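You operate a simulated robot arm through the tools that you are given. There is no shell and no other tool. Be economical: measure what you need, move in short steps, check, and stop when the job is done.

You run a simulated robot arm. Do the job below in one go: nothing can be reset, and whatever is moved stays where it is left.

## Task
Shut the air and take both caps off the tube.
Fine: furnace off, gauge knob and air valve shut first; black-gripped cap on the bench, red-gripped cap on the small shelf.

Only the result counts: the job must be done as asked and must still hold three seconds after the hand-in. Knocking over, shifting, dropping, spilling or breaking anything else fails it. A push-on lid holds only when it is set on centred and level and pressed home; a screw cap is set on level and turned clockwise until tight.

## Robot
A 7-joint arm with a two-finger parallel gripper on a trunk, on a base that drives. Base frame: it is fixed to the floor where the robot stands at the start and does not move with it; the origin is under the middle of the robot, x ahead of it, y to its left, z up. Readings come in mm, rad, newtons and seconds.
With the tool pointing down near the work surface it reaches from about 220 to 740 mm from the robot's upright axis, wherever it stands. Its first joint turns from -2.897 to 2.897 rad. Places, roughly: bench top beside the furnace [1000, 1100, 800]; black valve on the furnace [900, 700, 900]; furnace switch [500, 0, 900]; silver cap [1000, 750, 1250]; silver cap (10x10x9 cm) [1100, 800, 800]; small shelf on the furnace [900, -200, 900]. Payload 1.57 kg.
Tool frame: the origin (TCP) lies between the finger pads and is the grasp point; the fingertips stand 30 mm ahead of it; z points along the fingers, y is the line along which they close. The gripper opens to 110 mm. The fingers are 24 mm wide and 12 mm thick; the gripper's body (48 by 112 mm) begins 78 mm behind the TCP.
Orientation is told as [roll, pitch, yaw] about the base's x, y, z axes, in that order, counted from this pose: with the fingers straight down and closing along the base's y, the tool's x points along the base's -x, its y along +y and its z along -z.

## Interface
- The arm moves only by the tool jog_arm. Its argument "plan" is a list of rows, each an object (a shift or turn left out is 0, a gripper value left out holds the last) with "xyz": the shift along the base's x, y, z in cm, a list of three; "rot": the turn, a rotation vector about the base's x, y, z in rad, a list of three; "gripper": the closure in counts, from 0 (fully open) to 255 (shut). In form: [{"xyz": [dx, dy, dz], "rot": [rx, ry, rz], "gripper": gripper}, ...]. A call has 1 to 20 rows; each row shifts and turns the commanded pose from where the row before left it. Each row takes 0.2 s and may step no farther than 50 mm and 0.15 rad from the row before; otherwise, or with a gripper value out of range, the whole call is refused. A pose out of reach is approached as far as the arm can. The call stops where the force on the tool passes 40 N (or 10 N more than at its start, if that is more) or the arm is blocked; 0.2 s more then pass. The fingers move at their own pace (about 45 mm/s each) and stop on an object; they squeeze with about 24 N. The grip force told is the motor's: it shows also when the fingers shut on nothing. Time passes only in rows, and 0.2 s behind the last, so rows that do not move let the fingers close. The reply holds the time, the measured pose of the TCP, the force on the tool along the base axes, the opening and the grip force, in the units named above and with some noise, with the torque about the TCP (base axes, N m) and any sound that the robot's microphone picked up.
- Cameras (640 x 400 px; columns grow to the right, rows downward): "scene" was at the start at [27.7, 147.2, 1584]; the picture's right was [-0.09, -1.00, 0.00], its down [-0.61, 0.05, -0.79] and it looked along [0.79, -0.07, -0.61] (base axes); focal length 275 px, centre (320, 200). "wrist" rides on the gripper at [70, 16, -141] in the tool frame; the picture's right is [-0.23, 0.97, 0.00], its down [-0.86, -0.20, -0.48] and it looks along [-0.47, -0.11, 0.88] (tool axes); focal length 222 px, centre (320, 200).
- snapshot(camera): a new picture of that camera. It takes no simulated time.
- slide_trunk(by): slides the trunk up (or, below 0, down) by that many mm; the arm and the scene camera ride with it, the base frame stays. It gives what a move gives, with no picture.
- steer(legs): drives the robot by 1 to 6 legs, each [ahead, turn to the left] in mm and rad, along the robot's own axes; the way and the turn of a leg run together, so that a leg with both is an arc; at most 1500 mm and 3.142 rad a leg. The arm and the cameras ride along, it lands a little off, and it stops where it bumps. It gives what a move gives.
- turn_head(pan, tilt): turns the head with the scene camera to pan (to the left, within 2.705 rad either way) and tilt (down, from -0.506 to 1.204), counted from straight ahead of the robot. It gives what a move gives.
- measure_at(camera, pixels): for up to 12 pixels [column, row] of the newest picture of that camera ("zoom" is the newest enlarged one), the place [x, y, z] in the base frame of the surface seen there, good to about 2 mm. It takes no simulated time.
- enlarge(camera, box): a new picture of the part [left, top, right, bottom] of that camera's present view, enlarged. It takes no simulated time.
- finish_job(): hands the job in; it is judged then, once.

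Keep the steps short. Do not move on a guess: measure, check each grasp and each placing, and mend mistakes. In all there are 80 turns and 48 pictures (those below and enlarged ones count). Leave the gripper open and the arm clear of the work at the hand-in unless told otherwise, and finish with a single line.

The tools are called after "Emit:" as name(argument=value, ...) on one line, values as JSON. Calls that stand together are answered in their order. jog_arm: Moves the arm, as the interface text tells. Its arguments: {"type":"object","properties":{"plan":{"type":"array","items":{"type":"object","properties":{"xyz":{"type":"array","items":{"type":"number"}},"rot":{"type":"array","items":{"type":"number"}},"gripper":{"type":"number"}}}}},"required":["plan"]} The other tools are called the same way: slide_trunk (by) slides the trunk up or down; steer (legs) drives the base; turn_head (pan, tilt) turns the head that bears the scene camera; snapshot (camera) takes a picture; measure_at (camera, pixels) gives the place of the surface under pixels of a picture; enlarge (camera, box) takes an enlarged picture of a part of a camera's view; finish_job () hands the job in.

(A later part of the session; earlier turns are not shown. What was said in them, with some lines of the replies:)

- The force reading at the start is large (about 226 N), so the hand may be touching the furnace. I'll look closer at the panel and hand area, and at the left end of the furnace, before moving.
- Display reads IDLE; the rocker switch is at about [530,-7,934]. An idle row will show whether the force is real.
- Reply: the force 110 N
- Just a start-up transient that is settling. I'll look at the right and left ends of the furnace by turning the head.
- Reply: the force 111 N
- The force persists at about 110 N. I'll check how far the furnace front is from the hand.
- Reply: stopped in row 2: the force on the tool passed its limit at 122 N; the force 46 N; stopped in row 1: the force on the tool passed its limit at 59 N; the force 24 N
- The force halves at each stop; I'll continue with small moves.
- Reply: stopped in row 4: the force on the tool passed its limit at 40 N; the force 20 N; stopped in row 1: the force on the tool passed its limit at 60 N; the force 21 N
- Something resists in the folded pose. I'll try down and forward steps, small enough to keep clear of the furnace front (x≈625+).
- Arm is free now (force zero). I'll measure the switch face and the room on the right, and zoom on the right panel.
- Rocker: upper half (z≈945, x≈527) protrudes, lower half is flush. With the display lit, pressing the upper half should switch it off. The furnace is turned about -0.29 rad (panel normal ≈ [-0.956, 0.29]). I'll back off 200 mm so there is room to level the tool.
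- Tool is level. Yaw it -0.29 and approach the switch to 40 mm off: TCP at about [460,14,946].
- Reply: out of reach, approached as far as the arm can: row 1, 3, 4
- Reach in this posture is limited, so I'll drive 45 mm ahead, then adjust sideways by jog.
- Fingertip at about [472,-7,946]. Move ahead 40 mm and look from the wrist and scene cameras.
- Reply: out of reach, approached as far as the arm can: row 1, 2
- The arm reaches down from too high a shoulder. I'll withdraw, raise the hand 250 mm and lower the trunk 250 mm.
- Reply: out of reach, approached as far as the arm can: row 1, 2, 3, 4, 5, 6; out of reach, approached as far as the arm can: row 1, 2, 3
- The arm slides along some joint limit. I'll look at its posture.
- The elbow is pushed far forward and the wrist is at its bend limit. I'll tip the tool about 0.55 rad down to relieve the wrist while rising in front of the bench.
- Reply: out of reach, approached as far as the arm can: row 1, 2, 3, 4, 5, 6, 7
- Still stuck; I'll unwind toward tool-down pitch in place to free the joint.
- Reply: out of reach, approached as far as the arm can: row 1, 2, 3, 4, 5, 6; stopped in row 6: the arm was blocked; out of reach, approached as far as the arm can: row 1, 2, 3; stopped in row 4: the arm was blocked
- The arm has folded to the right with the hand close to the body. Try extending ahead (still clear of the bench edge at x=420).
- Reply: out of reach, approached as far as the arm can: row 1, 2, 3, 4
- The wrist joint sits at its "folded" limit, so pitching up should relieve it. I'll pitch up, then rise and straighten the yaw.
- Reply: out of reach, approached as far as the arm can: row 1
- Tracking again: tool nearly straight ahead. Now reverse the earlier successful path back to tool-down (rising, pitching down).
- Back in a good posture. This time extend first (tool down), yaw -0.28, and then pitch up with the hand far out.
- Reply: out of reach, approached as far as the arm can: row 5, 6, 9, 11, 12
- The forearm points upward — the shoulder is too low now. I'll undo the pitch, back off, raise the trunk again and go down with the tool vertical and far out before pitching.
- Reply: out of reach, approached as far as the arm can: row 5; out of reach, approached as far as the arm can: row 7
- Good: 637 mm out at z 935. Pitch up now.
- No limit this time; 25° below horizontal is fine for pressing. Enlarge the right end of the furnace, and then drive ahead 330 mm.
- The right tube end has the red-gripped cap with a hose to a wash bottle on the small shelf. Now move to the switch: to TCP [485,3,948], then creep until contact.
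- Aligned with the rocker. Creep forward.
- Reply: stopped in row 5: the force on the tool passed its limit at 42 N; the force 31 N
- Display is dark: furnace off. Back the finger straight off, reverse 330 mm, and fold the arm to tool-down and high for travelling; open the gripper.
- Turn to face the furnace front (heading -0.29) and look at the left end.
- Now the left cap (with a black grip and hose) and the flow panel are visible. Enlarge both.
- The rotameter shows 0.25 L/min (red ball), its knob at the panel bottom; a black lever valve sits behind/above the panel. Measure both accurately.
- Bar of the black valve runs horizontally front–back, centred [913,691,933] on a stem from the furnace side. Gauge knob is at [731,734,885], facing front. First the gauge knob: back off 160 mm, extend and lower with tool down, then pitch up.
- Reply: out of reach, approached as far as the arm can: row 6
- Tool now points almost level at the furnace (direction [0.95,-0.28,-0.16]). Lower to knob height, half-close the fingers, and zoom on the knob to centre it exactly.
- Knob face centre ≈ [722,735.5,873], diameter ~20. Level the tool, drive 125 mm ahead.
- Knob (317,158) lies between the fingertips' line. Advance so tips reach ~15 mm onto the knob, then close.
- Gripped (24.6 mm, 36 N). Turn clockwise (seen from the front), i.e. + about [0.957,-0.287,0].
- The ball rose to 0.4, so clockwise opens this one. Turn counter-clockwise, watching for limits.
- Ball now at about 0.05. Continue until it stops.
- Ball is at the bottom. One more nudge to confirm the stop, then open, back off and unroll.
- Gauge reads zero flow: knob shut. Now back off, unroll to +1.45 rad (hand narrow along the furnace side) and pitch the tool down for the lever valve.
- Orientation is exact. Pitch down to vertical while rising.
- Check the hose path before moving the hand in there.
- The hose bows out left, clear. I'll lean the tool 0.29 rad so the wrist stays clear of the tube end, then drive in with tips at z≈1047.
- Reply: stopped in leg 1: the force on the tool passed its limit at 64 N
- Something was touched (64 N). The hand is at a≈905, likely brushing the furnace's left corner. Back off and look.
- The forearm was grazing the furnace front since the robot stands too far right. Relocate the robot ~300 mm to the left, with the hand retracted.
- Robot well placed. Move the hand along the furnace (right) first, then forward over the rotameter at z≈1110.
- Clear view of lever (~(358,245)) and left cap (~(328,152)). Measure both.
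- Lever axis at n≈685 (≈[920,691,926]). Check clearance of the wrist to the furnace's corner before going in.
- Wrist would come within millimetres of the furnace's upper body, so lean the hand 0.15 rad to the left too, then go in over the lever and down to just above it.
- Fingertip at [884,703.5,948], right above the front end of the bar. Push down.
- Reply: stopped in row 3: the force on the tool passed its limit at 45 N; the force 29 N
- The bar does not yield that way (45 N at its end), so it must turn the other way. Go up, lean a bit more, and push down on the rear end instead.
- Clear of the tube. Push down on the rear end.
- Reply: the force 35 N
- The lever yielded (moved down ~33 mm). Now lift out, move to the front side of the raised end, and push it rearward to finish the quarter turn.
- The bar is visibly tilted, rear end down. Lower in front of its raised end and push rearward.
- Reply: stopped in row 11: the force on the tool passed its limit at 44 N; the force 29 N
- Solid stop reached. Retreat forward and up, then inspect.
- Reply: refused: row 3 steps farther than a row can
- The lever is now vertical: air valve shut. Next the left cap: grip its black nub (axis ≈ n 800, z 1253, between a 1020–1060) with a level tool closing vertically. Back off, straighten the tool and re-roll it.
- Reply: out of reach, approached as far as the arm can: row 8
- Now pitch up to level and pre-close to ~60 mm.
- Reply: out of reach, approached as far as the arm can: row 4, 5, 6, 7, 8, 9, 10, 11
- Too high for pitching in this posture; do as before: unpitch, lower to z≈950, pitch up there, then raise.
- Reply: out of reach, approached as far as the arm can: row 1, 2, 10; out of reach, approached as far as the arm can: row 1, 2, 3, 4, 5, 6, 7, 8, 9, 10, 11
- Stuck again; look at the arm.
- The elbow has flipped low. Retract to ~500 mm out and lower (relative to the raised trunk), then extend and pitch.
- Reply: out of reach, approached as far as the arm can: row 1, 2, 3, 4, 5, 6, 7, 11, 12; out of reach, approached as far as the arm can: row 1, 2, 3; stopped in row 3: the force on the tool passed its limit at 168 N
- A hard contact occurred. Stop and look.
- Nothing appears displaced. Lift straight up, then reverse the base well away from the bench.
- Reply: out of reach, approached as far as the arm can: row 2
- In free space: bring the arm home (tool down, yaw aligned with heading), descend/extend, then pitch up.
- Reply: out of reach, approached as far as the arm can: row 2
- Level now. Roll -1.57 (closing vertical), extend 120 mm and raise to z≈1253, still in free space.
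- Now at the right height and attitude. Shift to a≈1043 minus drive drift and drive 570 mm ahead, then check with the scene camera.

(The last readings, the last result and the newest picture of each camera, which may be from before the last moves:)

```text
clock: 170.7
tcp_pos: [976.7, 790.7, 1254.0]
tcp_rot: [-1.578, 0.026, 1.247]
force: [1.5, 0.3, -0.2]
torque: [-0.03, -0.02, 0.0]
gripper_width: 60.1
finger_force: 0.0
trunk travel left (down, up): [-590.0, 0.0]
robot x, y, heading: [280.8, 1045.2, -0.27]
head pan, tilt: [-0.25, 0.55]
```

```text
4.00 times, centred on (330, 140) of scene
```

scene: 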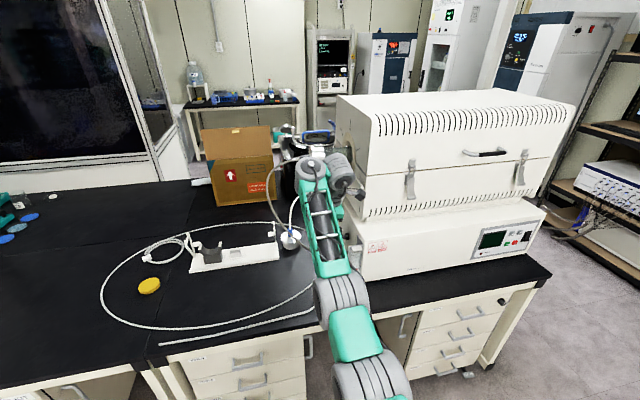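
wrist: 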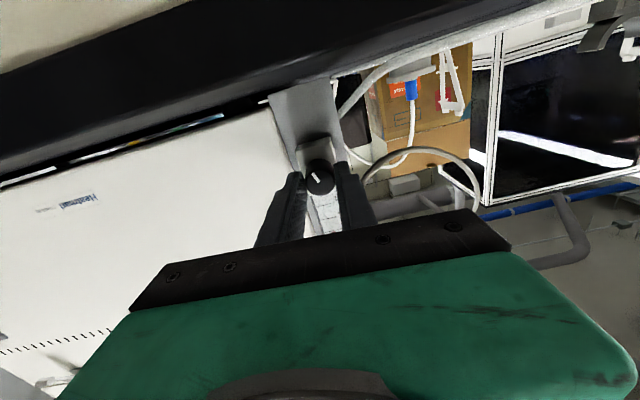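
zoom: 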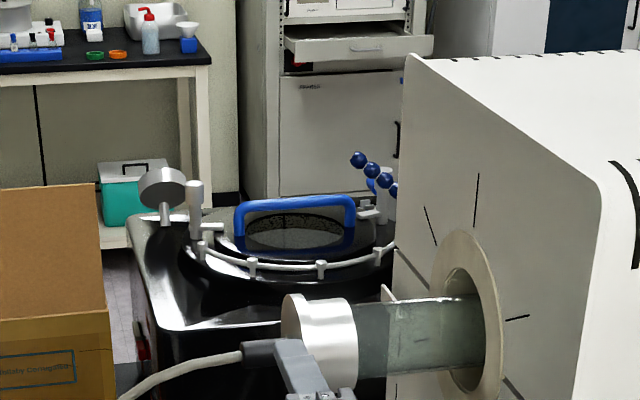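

Emit:
measure_at(camera="zoom", pixels=[[262, 343], [248, 347], [262, 358], [250, 360], [288, 310], [290, 345], [330, 320], [280, 342], [240, 352], [345, 330], [300, 372], [320, 300]])

```text
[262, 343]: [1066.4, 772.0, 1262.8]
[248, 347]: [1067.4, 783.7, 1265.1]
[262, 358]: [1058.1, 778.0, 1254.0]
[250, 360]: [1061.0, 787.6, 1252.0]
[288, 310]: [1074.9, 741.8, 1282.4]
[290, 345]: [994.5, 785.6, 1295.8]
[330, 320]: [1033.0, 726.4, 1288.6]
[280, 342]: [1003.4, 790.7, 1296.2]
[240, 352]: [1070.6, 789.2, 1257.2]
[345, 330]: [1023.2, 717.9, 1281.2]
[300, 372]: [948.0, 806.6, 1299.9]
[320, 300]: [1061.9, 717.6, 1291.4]
```

Nub centre ≈ n 802, z 1254, a 1018–1062. Advance 92 mm and close.

Emit:
jog_arm(plan=[{"xyz": [2.2, -0.45, 0]}, {"xyz": [2.2, -0.5, 0]}, {"xyz": [2.2, -0.5, 0]}, {"xyz": [1.5, -0.4, 0]}, {"xyz": [0.9, -0.2, 0]}, {}, {"gripper": 255}, {}, {}, {}, {}])

```text
clock: 173.1
tcp_pos: [1066.9, 769.1, 1252.9]
tcp_rot: [-1.575, 0.026, 1.248]
force: [-1.5, -0.9, -3.2]
torque: [0.3, -0.14, -0.02]
gripper_width: 22.1
finger_force: 23.7
trunk travel left (down, up): [-590.0, 0.0]
robot x, y, heading: [280.6, 1047.0, -0.268]
head pan, tilt: [-0.25, 0.55]
```

Gripped the nub (22 mm). Pull along the tube axis to the left.

Emit:
jog_arm(plan=[{"xyz": [0.14, 0.48, 0]}, {"xyz": [0.14, 0.48, 0]}, {"xyz": [0.29, 0.96, 0]}, {"xyz": [0.29, 0.96, 0]}, {"xyz": [0.29, 0.96, 0]}, {"xyz": [0.29, 0.96, 0]}, {"xyz": [0.29, 0.96, 0]}, {"xyz": [0.29, 0.96, 0]}, {"xyz": [0.29, 0.96, 0]}, {"xyz": [0.29, 0.96, 0]}, {}])

Emit:
snapshot(camera="scene")

```text
clock: 175.5
tcp_pos: [1091.7, 857.1, 1253.8]
tcp_rot: [-1.579, 0.026, 1.247]
force: [-0.7, -0.6, -2.4]
torque: [0.02, -0.11, -0.01]
gripper_width: 21.7
finger_force: 24.0
trunk travel left (down, up): [-590.0, 0.0]
robot x, y, heading: [282.5, 1045.4, -0.267]
head pan, tilt: [-0.25, 0.55]
```

```text
7 pictures are left
```

scene: 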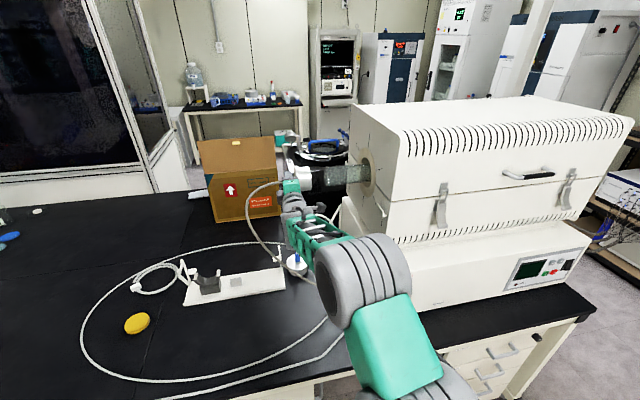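

Cap is off the tube and in the hand. Find a free bench spot inside the hose loop.

Emit:
measure_at(camera="scene", pixels=[[225, 330], [200, 376], [270, 362], [85, 340], [100, 362], [160, 350], [250, 340], [285, 287], [190, 303], [137, 322], [200, 397], [300, 320]])

```text
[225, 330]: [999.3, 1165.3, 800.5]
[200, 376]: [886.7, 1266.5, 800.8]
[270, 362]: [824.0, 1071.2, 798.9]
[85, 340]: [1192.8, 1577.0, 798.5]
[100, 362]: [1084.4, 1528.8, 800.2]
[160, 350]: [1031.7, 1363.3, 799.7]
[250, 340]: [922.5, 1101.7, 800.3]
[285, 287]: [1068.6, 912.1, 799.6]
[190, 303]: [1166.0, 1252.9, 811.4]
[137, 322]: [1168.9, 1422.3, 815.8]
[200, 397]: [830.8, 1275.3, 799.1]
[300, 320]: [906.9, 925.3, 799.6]
```

Spot chosen: [943,1096] inside the loop, free all round. Move left/back while rolling the cap upright (nub up, +1.571 about n), and then lower by arm to z≈1000.

Emit:
jog_arm(plan=[{"xyz": [-1.0, 4.0, 0]}, {"xyz": [-2.2, 4.0, 0]}, {"xyz": [-2.9, 4.0, 0], "rot": [0.1368, -0.0408, 0]}, {"xyz": [-2.9, 4.0, 0], "rot": [0.1368, -0.0408, 0]}, {"xyz": [-2.9, 4.0, 0], "rot": [0.1368, -0.0408, 0]}, {"xyz": [-2.9, 3.9, 0], "rot": [0.1368, -0.0408, 0]}, {"rot": [0.1368, -0.0408, 0]}, {"rot": [0.1368, -0.0408, 0]}, {"rot": [0.1368, -0.0408, 0]}, {"rot": [0.1368, -0.0408, 0]}, {"rot": [0.1368, -0.0408, 0]}, {"rot": [0.1368, -0.0408, 0]}, {"rot": [0.1368, -0.0408, 0]}, {"xyz": [0, 0, -4.2]}, {"xyz": [0, 0, -4.2]}, {"xyz": [0, 0, -4.2]}, {"xyz": [0, 0, -4.2]}, {"xyz": [0, 0, -4.2]}, {"xyz": [0, 0, -4.2]}, {}])

Emit:
enlarge(camera="scene", box=[100, 200, 420, 400])

```text
clock: 179.7
tcp_pos: [944.6, 1094.9, 1004.7]
tcp_rot: [-0.639, -1.527, 0.344]
force: [0.0, -0.5, -3.0]
torque: [-0.02, -0.02, 0.02]
gripper_width: 22.0
finger_force: 23.5
trunk travel left (down, up): [-590.0, 0.0]
robot x, y, heading: [282.3, 1044.7, -0.266]
head pan, tilt: [-0.25, 0.55]
```

```text
2.00 times, centred on (260, 300) of scene
```

zoom: 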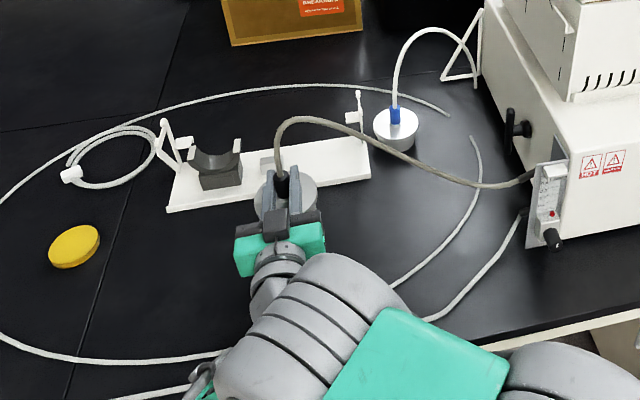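

Cap is upright above the free spot. Lower with trunk 95 mm, then jog slowly until it touches.

Emit:
slide_trunk(by=-95)

Emit:
jog_arm(plan=[{"xyz": [0, 0, -1.5]}, {"xyz": [0, 0, -1]}, {"xyz": [0, 0, -0.5]}, {"xyz": [0, 0, -0.4]}, {"xyz": [0, 0, -0.4]}, {"xyz": [0, 0, -0.3]}, {}])

```text
clock: 181.0
tcp_pos: [944.0, 1094.6, 911.2]
tcp_rot: [-0.644, -1.528, 0.345]
force: [0.1, 0.0, -2.6]
torque: [0.01, 0.02, -0.01]
gripper_width: 22.1
finger_force: 23.8
trunk travel left (down, up): [-495.0, 95.0]
robot x, y, heading: [283.1, 1047.5, -0.268]
head pan, tilt: [-0.25, 0.55]
```

```text
clock: 181.7
tcp_pos: [944.5, 1095.0, 891.3]
tcp_rot: [-0.844, -1.544, 0.546]
force: [-12.7, -1.8, 23.1]
torque: [1.31, 5.05, 1.05]
gripper_width: 22.2
finger_force: 24.2
trunk travel left (down, up): [-495.0, 95.0]
robot x, y, heading: [282.1, 1046.6, -0.27]
head pan, tilt: [-0.25, 0.55]
stopped in row 3: the force on the tool passed its limit at 48 N (the readings are from after the stop); the commanded pose is now the measured one
5 turns are left
```

Five turns remain, and the upward push with a 5 N·m torque shows the wrist (not the cap) touching the bench edge, the cap being ~20 mm up. I'll pitch the tool slightly so the wrist lifts, set the cap down, release and withdraw. Then I'll go to the right end and take a picture, all in this turn.

Emit:
jog_arm(plan=[{"xyz": [0, 0, 0.6]}, {"rot": [0.036, 0.125, 0]}, {"xyz": [0, 0, -0.8]}, {"xyz": [0, 0, -0.6]}, {"xyz": [0, 0, -0.5]}, {"xyz": [0, 0, -0.4]}, {"xyz": [0, 0, -0.4]}, {"xyz": [0, 0, -0.4]}, {"xyz": [0, 0, -0.4]}])

Emit:
jog_arm(plan=[{"gripper": 120}, {}, {}, {}])

Emit:
jog_arm(plan=[{"xyz": [-2.9, 0.86, 0]}, {"xyz": [-3.8, 1.1, 0]}, {"xyz": [-3.8, 1.1, 0.5]}, {}])

Emit:
enlarge(camera="scene", box=[100, 200, 420, 400])

Emit:
steer(legs=[[-450, 0], [0, -1.568], [1120, 0], [0, 1.546]])

Emit:
slide_trunk(by=95)

Emit:
turn_head(pan=-0.05, tilt=0.4)

Emit:
enlarge(camera="scene", box=[200, 80, 440, 300])

```text
clock: 183.6
tcp_pos: [946.8, 1094.3, 872.7]
tcp_rot: [-0.131, -1.43, -0.168]
force: [-10.2, -2.2, 22.8]
torque: [1.35, 4.85, 1.09]
gripper_width: 22.1
finger_force: 24.1
trunk travel left (down, up): [-495.0, 95.0]
robot x, y, heading: [277.3, 1048.4, -0.269]
head pan, tilt: [-0.25, 0.55]
stopped in row 9: the force on the tool passed its limit at 46 N (the readings are from after the stop); the commanded pose is now the measured one
```

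```text
clock: 184.6
tcp_pos: [947.8, 1096.4, 872.6]
tcp_rot: [-0.118, -1.43, -0.18]
force: [-6.9, -3.8, 35.2]
torque: [1.82, 5.98, 1.01]
gripper_width: 58.3
finger_force: 0.2
trunk travel left (down, up): [-495.0, 95.0]
robot x, y, heading: [280.9, 1046.0, -0.274]
head pan, tilt: [-0.25, 0.55]
```

```text
clock: 185.6
tcp_pos: [839.1, 1125.8, 875.9]
tcp_rot: [-0.142, -1.422, -0.158]
force: [-0.5, -0.2, -0.5]
torque: [0.0, -0.01, -0.04]
gripper_width: 58.1
finger_force: 0.0
trunk travel left (down, up): [-495.0, 95.0]
robot x, y, heading: [282.2, 1046.9, -0.272]
head pan, tilt: [-0.25, 0.55]
```

```text
2.00 times, centred on (260, 300) of scene
```

zoom: 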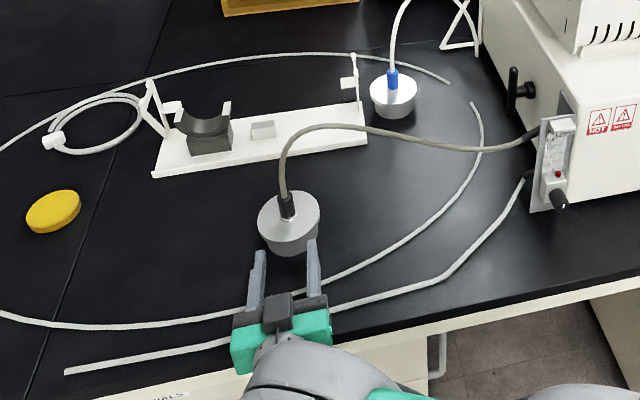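

```text
clock: 201.1
tcp_pos: [141.3, 165.4, 873.7]
tcp_rot: [-0.135, -1.423, -0.152]
force: [-0.1, -0.5, 0.1]
torque: [-0.03, 0.02, 0.0]
gripper_width: 58.4
finger_force: 0.2
trunk travel left (down, up): [-495.0, 95.0]
robot x, y, heading: [-416.0, 83.8, -0.258]
head pan, tilt: [-0.25, 0.55]
```

```text
clock: 202.4
tcp_pos: [141.2, 165.5, 970.4]
tcp_rot: [-0.138, -1.425, -0.149]
force: [-0.3, 0.3, 0.4]
torque: [0.0, 0.02, 0.01]
gripper_width: 58.3
finger_force: 0.1
trunk travel left (down, up): [-590.0, 0.0]
robot x, y, heading: [-417.8, 79.3, -0.26]
head pan, tilt: [-0.25, 0.55]
```

```text
clock: 203.2
tcp_pos: [143.3, 166.5, 969.5]
tcp_rot: [-0.136, -1.424, -0.152]
force: [1.2, -0.4, -0.1]
torque: [-0.02, 0.0, 0.03]
gripper_width: 58.4
finger_force: 0.1
trunk travel left (down, up): [-590.0, 0.0]
robot x, y, heading: [-421.4, 78.3, -0.257]
head pan, tilt: [-0.051, 0.4]
```

```text
1.82 times, centred on (320, 190) of scene
4 turns are left
```

zoom: 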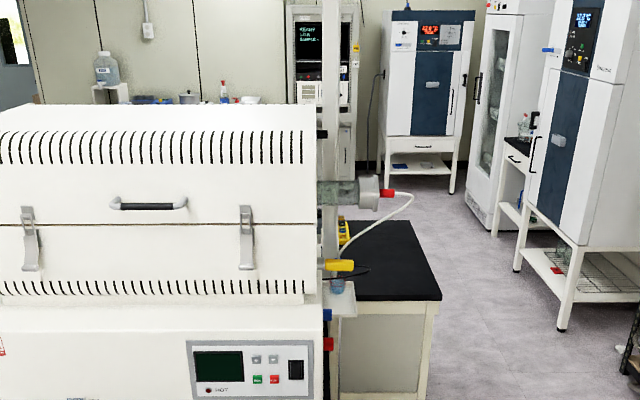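

Left cap stands upright on the bench, clear of hoses. Now measure the red nub and small shelf, take a closer view, and prepare the arm (level, roll +1.57, extend, raise) in free space.

Emit:
measure_at(camera="zoom", pixels=[[388, 193], [383, 193], [393, 194], [388, 190], [388, 197], [370, 182], [370, 195], [378, 195], [343, 302], [350, 295], [336, 310], [352, 308]])

Emit:
enlarge(camera="scene", box=[305, 175, 385, 265])

Emit:
jog_arm(plan=[{"xyz": [1.76, -3.9, 0], "rot": [-0.041, -0.139, 0]}, {"xyz": [1.76, -3.9, 0], "rot": [0.1368, -0.0408, 0]}, {"xyz": [1.76, -3.9, 0], "rot": [0.1368, -0.0408, 0]}, {"xyz": [1.76, -3.9, 0], "rot": [0.1368, -0.0408, 0]}, {"xyz": [1.76, -3.9, 0], "rot": [0.1368, -0.0408, 0]}, {"xyz": [1.76, -3.9, 0], "rot": [0.1368, -0.0408, 0]}, {"xyz": [1.76, -3.9, 0], "rot": [0.1368, -0.0408, 0]}, {"xyz": [1.76, -3.9, 0], "rot": [0.1368, -0.0408, 0]}, {"rot": [0.1368, -0.0408, 0]}, {"rot": [0.1368, -0.0408, 0]}, {"xyz": [0, 0, 4], "rot": [0.1368, -0.0408, 0]}, {"xyz": [0, 0, 4], "rot": [0.1368, -0.0408, 0]}, {"xyz": [0, 0, 4]}, {"xyz": [0, 0, 4]}, {"xyz": [0, 0, 4]}, {"xyz": [0, 0, 4]}, {"xyz": [0, 0, 4.4]}, {}])

```text
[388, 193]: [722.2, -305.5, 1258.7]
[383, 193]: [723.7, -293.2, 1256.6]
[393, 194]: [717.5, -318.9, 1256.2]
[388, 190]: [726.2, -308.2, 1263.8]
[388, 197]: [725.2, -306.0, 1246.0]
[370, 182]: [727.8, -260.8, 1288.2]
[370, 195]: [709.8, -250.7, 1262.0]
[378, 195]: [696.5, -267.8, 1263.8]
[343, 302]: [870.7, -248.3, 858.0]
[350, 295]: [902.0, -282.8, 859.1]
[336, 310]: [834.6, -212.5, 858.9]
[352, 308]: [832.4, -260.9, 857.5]
```

```text
4.44 times, centred on (345, 220) of scene
```

zoom: 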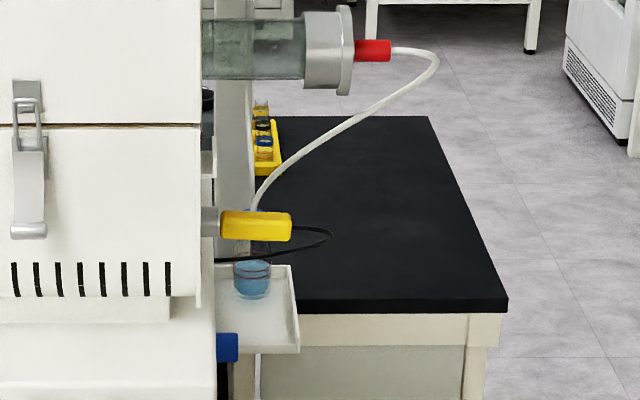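

```text
clock: 206.9
tcp_pos: [283.7, -147.2, 1253.3]
tcp_rot: [1.571, -0.019, -1.861]
force: [-0.6, 0.3, 0.1]
torque: [-0.02, 0.02, 0.0]
gripper_width: 58.3
finger_force: 0.2
trunk travel left (down, up): [-590.0, 0.0]
robot x, y, heading: [-414.7, 80.9, -0.261]
head pan, tilt: [-0.051, 0.4]
3 turns are left
```

Arm is exactly aligned with n. Nub centre ≈ n 789, z 1254, a −60…−103. In this turn: measure the shelf surroundings, drive in, grip, pull the cap off to the right, withdraw and roll it upright.

Emit:
measure_at(camera="zoom", pixels=[[225, 218], [288, 225], [258, 238], [296, 300], [285, 349], [262, 348], [252, 299], [252, 268], [237, 282], [228, 347], [268, 330], [320, 236]])

Emit:
jog_arm(plan=[{"xyz": [-1.0, -3.35, 0]}, {}])

Emit:
steer(legs=[[400, 0]])

Emit:
jog_arm(plan=[{"xyz": [2.2, -0.65, 0]}, {"xyz": [2.2, -0.65, 0]}, {"xyz": [2.0, -0.6, 0]}, {"xyz": [0.8, -0.25, 0]}, {}, {"gripper": 255}, {}, {}, {}, {}])

Emit:
jog_arm(plan=[{"xyz": [-0.14, -0.48, 0]}, {"xyz": [-0.14, -0.48, 0]}, {"xyz": [-0.29, -0.96, 0]}, {"xyz": [-0.29, -0.96, 0]}, {"xyz": [-0.29, -0.96, 0]}, {"xyz": [-0.29, -0.96, 0]}, {"xyz": [-0.29, -0.96, 0]}, {"xyz": [-0.29, -0.96, 0]}, {"xyz": [-0.29, -0.96, 0]}, {"xyz": [-0.29, -0.96, 0]}, {"xyz": [-0.29, -0.96, 0]}, {}])

Emit:
jog_arm(plan=[{"xyz": [-3, 0.9, 0]}, {"xyz": [-3, 0.9, 0]}, {"xyz": [-3, 0.9, 0]}, {"rot": [-0.1368, 0.0408, 0]}, {"rot": [-0.1368, 0.0408, 0]}, {"rot": [-0.1368, 0.0408, 0]}, {"rot": [-0.1368, 0.0408, 0]}, {"rot": [-0.1368, 0.0408, 0]}, {"rot": [-0.1368, 0.0408, 0]}, {"rot": [-0.1368, 0.0408, 0]}, {"rot": [-0.1368, 0.0408, 0]}, {"rot": [-0.1368, 0.0408, 0]}, {"rot": [-0.1368, 0.0408, 0]}, {"rot": [-0.1368, 0.0408, 0]}, {}])

Emit:
snapshot(camera="scene")

```text
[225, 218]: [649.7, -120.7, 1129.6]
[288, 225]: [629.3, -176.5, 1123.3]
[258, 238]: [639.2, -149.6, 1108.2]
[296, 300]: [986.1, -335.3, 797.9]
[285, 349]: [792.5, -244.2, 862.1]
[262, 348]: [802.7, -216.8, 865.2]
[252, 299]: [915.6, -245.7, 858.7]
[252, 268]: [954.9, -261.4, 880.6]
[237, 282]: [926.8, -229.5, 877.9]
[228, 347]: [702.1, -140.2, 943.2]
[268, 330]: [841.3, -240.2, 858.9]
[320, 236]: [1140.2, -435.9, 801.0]
```

```text
clock: 207.6
tcp_pos: [272.3, -180.2, 1254.3]
tcp_rot: [1.569, -0.02, -1.86]
force: [0.5, 0.5, 0.0]
torque: [0.01, -0.01, -0.01]
gripper_width: 58.2
finger_force: 0.0
trunk travel left (down, up): [-590.0, 0.0]
robot x, y, heading: [-418.9, 75.7, -0.26]
head pan, tilt: [-0.051, 0.4]
```

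```text
clock: 210.1
tcp_pos: [661.7, -278.7, 1252.4]
tcp_rot: [1.57, -0.019, -1.857]
force: [-0.2, -0.8, -0.6]
torque: [-0.04, -0.02, 0.02]
gripper_width: 58.4
finger_force: 0.1
trunk travel left (down, up): [-590.0, 0.0]
robot x, y, heading: [-27.4, -20.1, -0.256]
head pan, tilt: [-0.051, 0.4]
```

```text
clock: 212.2
tcp_pos: [732.9, -301.2, 1254.3]
tcp_rot: [1.572, -0.018, -1.854]
force: [0.7, -0.1, 3.0]
torque: [0.36, -0.09, -0.09]
gripper_width: 21.9
finger_force: 24.2
trunk travel left (down, up): [-590.0, 0.0]
robot x, y, heading: [-28.4, -20.5, -0.255]
head pan, tilt: [-0.051, 0.4]
```

```text
clock: 214.8
tcp_pos: [706.8, -397.8, 1254.4]
tcp_rot: [1.571, -0.02, -1.854]
force: [-0.3, 0.0, -0.6]
torque: [-0.11, 0.08, 0.0]
gripper_width: 21.7
finger_force: 24.4
trunk travel left (down, up): [-590.0, 0.0]
robot x, y, heading: [-30.0, -19.7, -0.255]
head pan, tilt: [-0.051, 0.4]
```

```text
clock: 218.1
tcp_pos: [615.3, -370.0, 1252.1]
tcp_rot: [-1.295, -1.549, 1.002]
force: [-0.2, -0.3, 0.1]
torque: [0.0, 0.0, 0.0]
gripper_width: 21.8
finger_force: 24.0
trunk travel left (down, up): [-590.0, 0.0]
robot x, y, heading: [-29.7, -20.6, -0.255]
head pan, tilt: [-0.051, 0.4]
```

```text
2 pictures are left
2 turns are left
```

scene: 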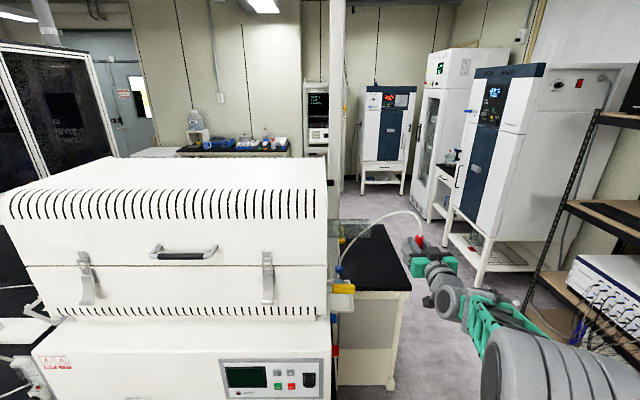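

The red-gripped cap is off and held upright-ready. Two turns remain: in this block I yaw the hand clear of the furnace side, drive 100 mm in, lower, move over the free front part of the small shelf (n 884, a 22), set down, release and withdraw.

Emit:
jog_arm(plan=[{"rot": [0, 0, 0.125]}, {"rot": [0, 0, 0.125]}, {"rot": [0, 0, 0.125]}, {"rot": [0, 0, 0.125]}, {}])

Emit:
steer(legs=[[100, 0]])

Emit:
jog_arm(plan=[{"xyz": [0, 0, -3.9]}, {"xyz": [0, 0, -3.9]}, {"xyz": [0, 0, -3.9]}, {"xyz": [0, 0, -3.9]}, {}])

Emit:
slide_trunk(by=-95)

Emit:
jog_arm(plan=[{"xyz": [2.84, 3.27, 0]}, {"xyz": [2.84, 3.27, 0]}, {"xyz": [2.84, 3.27, 0]}, {"xyz": [2.84, 3.27, 0]}, {"xyz": [2.84, 3.27, 0]}, {}, {"xyz": [0, 0, -1.5]}, {"xyz": [0, 0, -1.5]}, {"xyz": [0, 0, -1.5]}, {"xyz": [0, 0, -1]}, {"xyz": [0, 0, -0.6]}, {"xyz": [0, 0, -0.5]}, {"xyz": [0, 0, -0.4]}, {"xyz": [0, 0, -0.3]}, {}])

Emit:
enlarge(camera="scene", box=[290, 180, 490, 380])

Emit:
jog_arm(plan=[{"gripper": 120}, {}, {}, {}, {"xyz": [-2.9, -0.62, 0]}, {"xyz": [-3.9, -0.83, 0]}, {"xyz": [-3.9, -0.83, 0]}, {"xyz": [-3.9, -0.83, 0]}, {"gripper": 0}, {}])

Emit:
steer(legs=[[-200, 0]])

Emit:
enlarge(camera="scene", box=[260, 120, 420, 320])

```text
clock: 219.2
tcp_pos: [614.6, -368.9, 1253.6]
tcp_rot: [-1.293, -1.548, 1.508]
force: [-0.1, 0.7, -0.8]
torque: [0.0, -0.01, -0.02]
gripper_width: 21.8
finger_force: 24.8
trunk travel left (down, up): [-590.0, 0.0]
robot x, y, heading: [-31.1, -21.9, -0.256]
head pan, tilt: [-0.051, 0.4]
```

```text
clock: 220.4
tcp_pos: [712.9, -393.1, 1252.8]
tcp_rot: [-1.224, -1.552, 1.438]
force: [0.9, 0.0, -1.1]
torque: [0.02, 0.01, -0.01]
gripper_width: 21.8
finger_force: 24.3
trunk travel left (down, up): [-590.0, 0.0]
robot x, y, heading: [65.4, -43.9, -0.25]
head pan, tilt: [-0.051, 0.4]
```

```text
clock: 221.6
tcp_pos: [713.0, -393.2, 1096.2]
tcp_rot: [-1.28, -1.55, 1.494]
force: [0.1, -0.2, -0.8]
torque: [0.0, 0.04, 0.0]
gripper_width: 22.2
finger_force: 24.6
trunk travel left (down, up): [-590.0, 0.0]
robot x, y, heading: [66.1, -52.4, -0.25]
head pan, tilt: [-0.051, 0.4]
```

```text
clock: 222.9
tcp_pos: [711.9, -393.0, 1000.5]
tcp_rot: [-1.272, -1.549, 1.485]
force: [-0.1, -0.1, 0.5]
torque: [0.02, 0.01, 0.02]
gripper_width: 22.2
finger_force: 24.1
trunk travel left (down, up): [-495.0, 95.0]
robot x, y, heading: [64.7, -45.0, -0.258]
head pan, tilt: [-0.051, 0.4]
```

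```text
clock: 226.1
tcp_pos: [854.9, -228.8, 926.9]
tcp_rot: [-1.255, -1.552, 1.469]
force: [-0.3, -0.1, 0.6]
torque: [-0.02, -0.01, -0.01]
gripper_width: 22.0
finger_force: 23.7
trunk travel left (down, up): [-495.0, 95.0]
robot x, y, heading: [67.7, -47.5, -0.249]
head pan, tilt: [-0.051, 0.4]
```

```text
2.00 times, centred on (390, 280) of scene
```

zoom: 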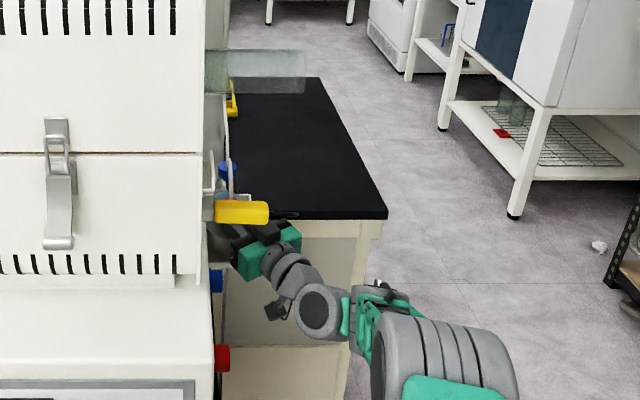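

```text
clock: 228.3
tcp_pos: [709.6, -258.8, 928.2]
tcp_rot: [-1.268, -1.549, 1.48]
force: [-1.7, -0.2, 0.0]
torque: [0.0, 0.0, -0.02]
gripper_width: 109.5
finger_force: 0.4
trunk travel left (down, up): [-495.0, 95.0]
robot x, y, heading: [67.6, -46.1, -0.252]
head pan, tilt: [-0.051, 0.4]
```

```text
clock: 229.9
tcp_pos: [522.6, -212.2, 929.5]
tcp_rot: [-1.28, -1.552, 1.49]
force: [-0.4, 0.1, 0.8]
torque: [0.02, 0.0, -0.01]
gripper_width: 109.9
finger_force: 0.1
trunk travel left (down, up): [-495.0, 95.0]
robot x, y, heading: [-121.8, 0.7, -0.256]
head pan, tilt: [-0.051, 0.4]
```

```text
2.00 times, centred on (340, 220) of scene
1 turns are left
```

zoom: 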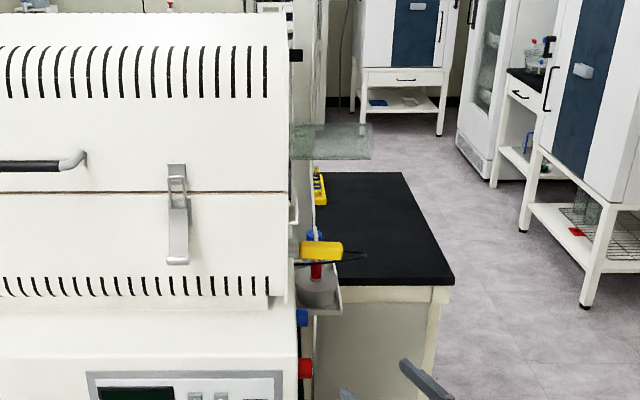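

The tube's right end is open. The red-gripped cap stands upright on the small shelf, and the gripper is open and clear, so I am handing the job in.

Emit:
finish_job()

```text
The job is handed in.
```

I handed the job in: furnace off, gauge knob and air valve shut, black-gripped cap upright on the bench, red-gripped cap upright on the small shelf. The arm bumped things four times along the way: twice near the furnace (64 N and 168 N), then the wrist on the bench edge twice while I set the black-gripped cap down. The pictures showed nothing moved.
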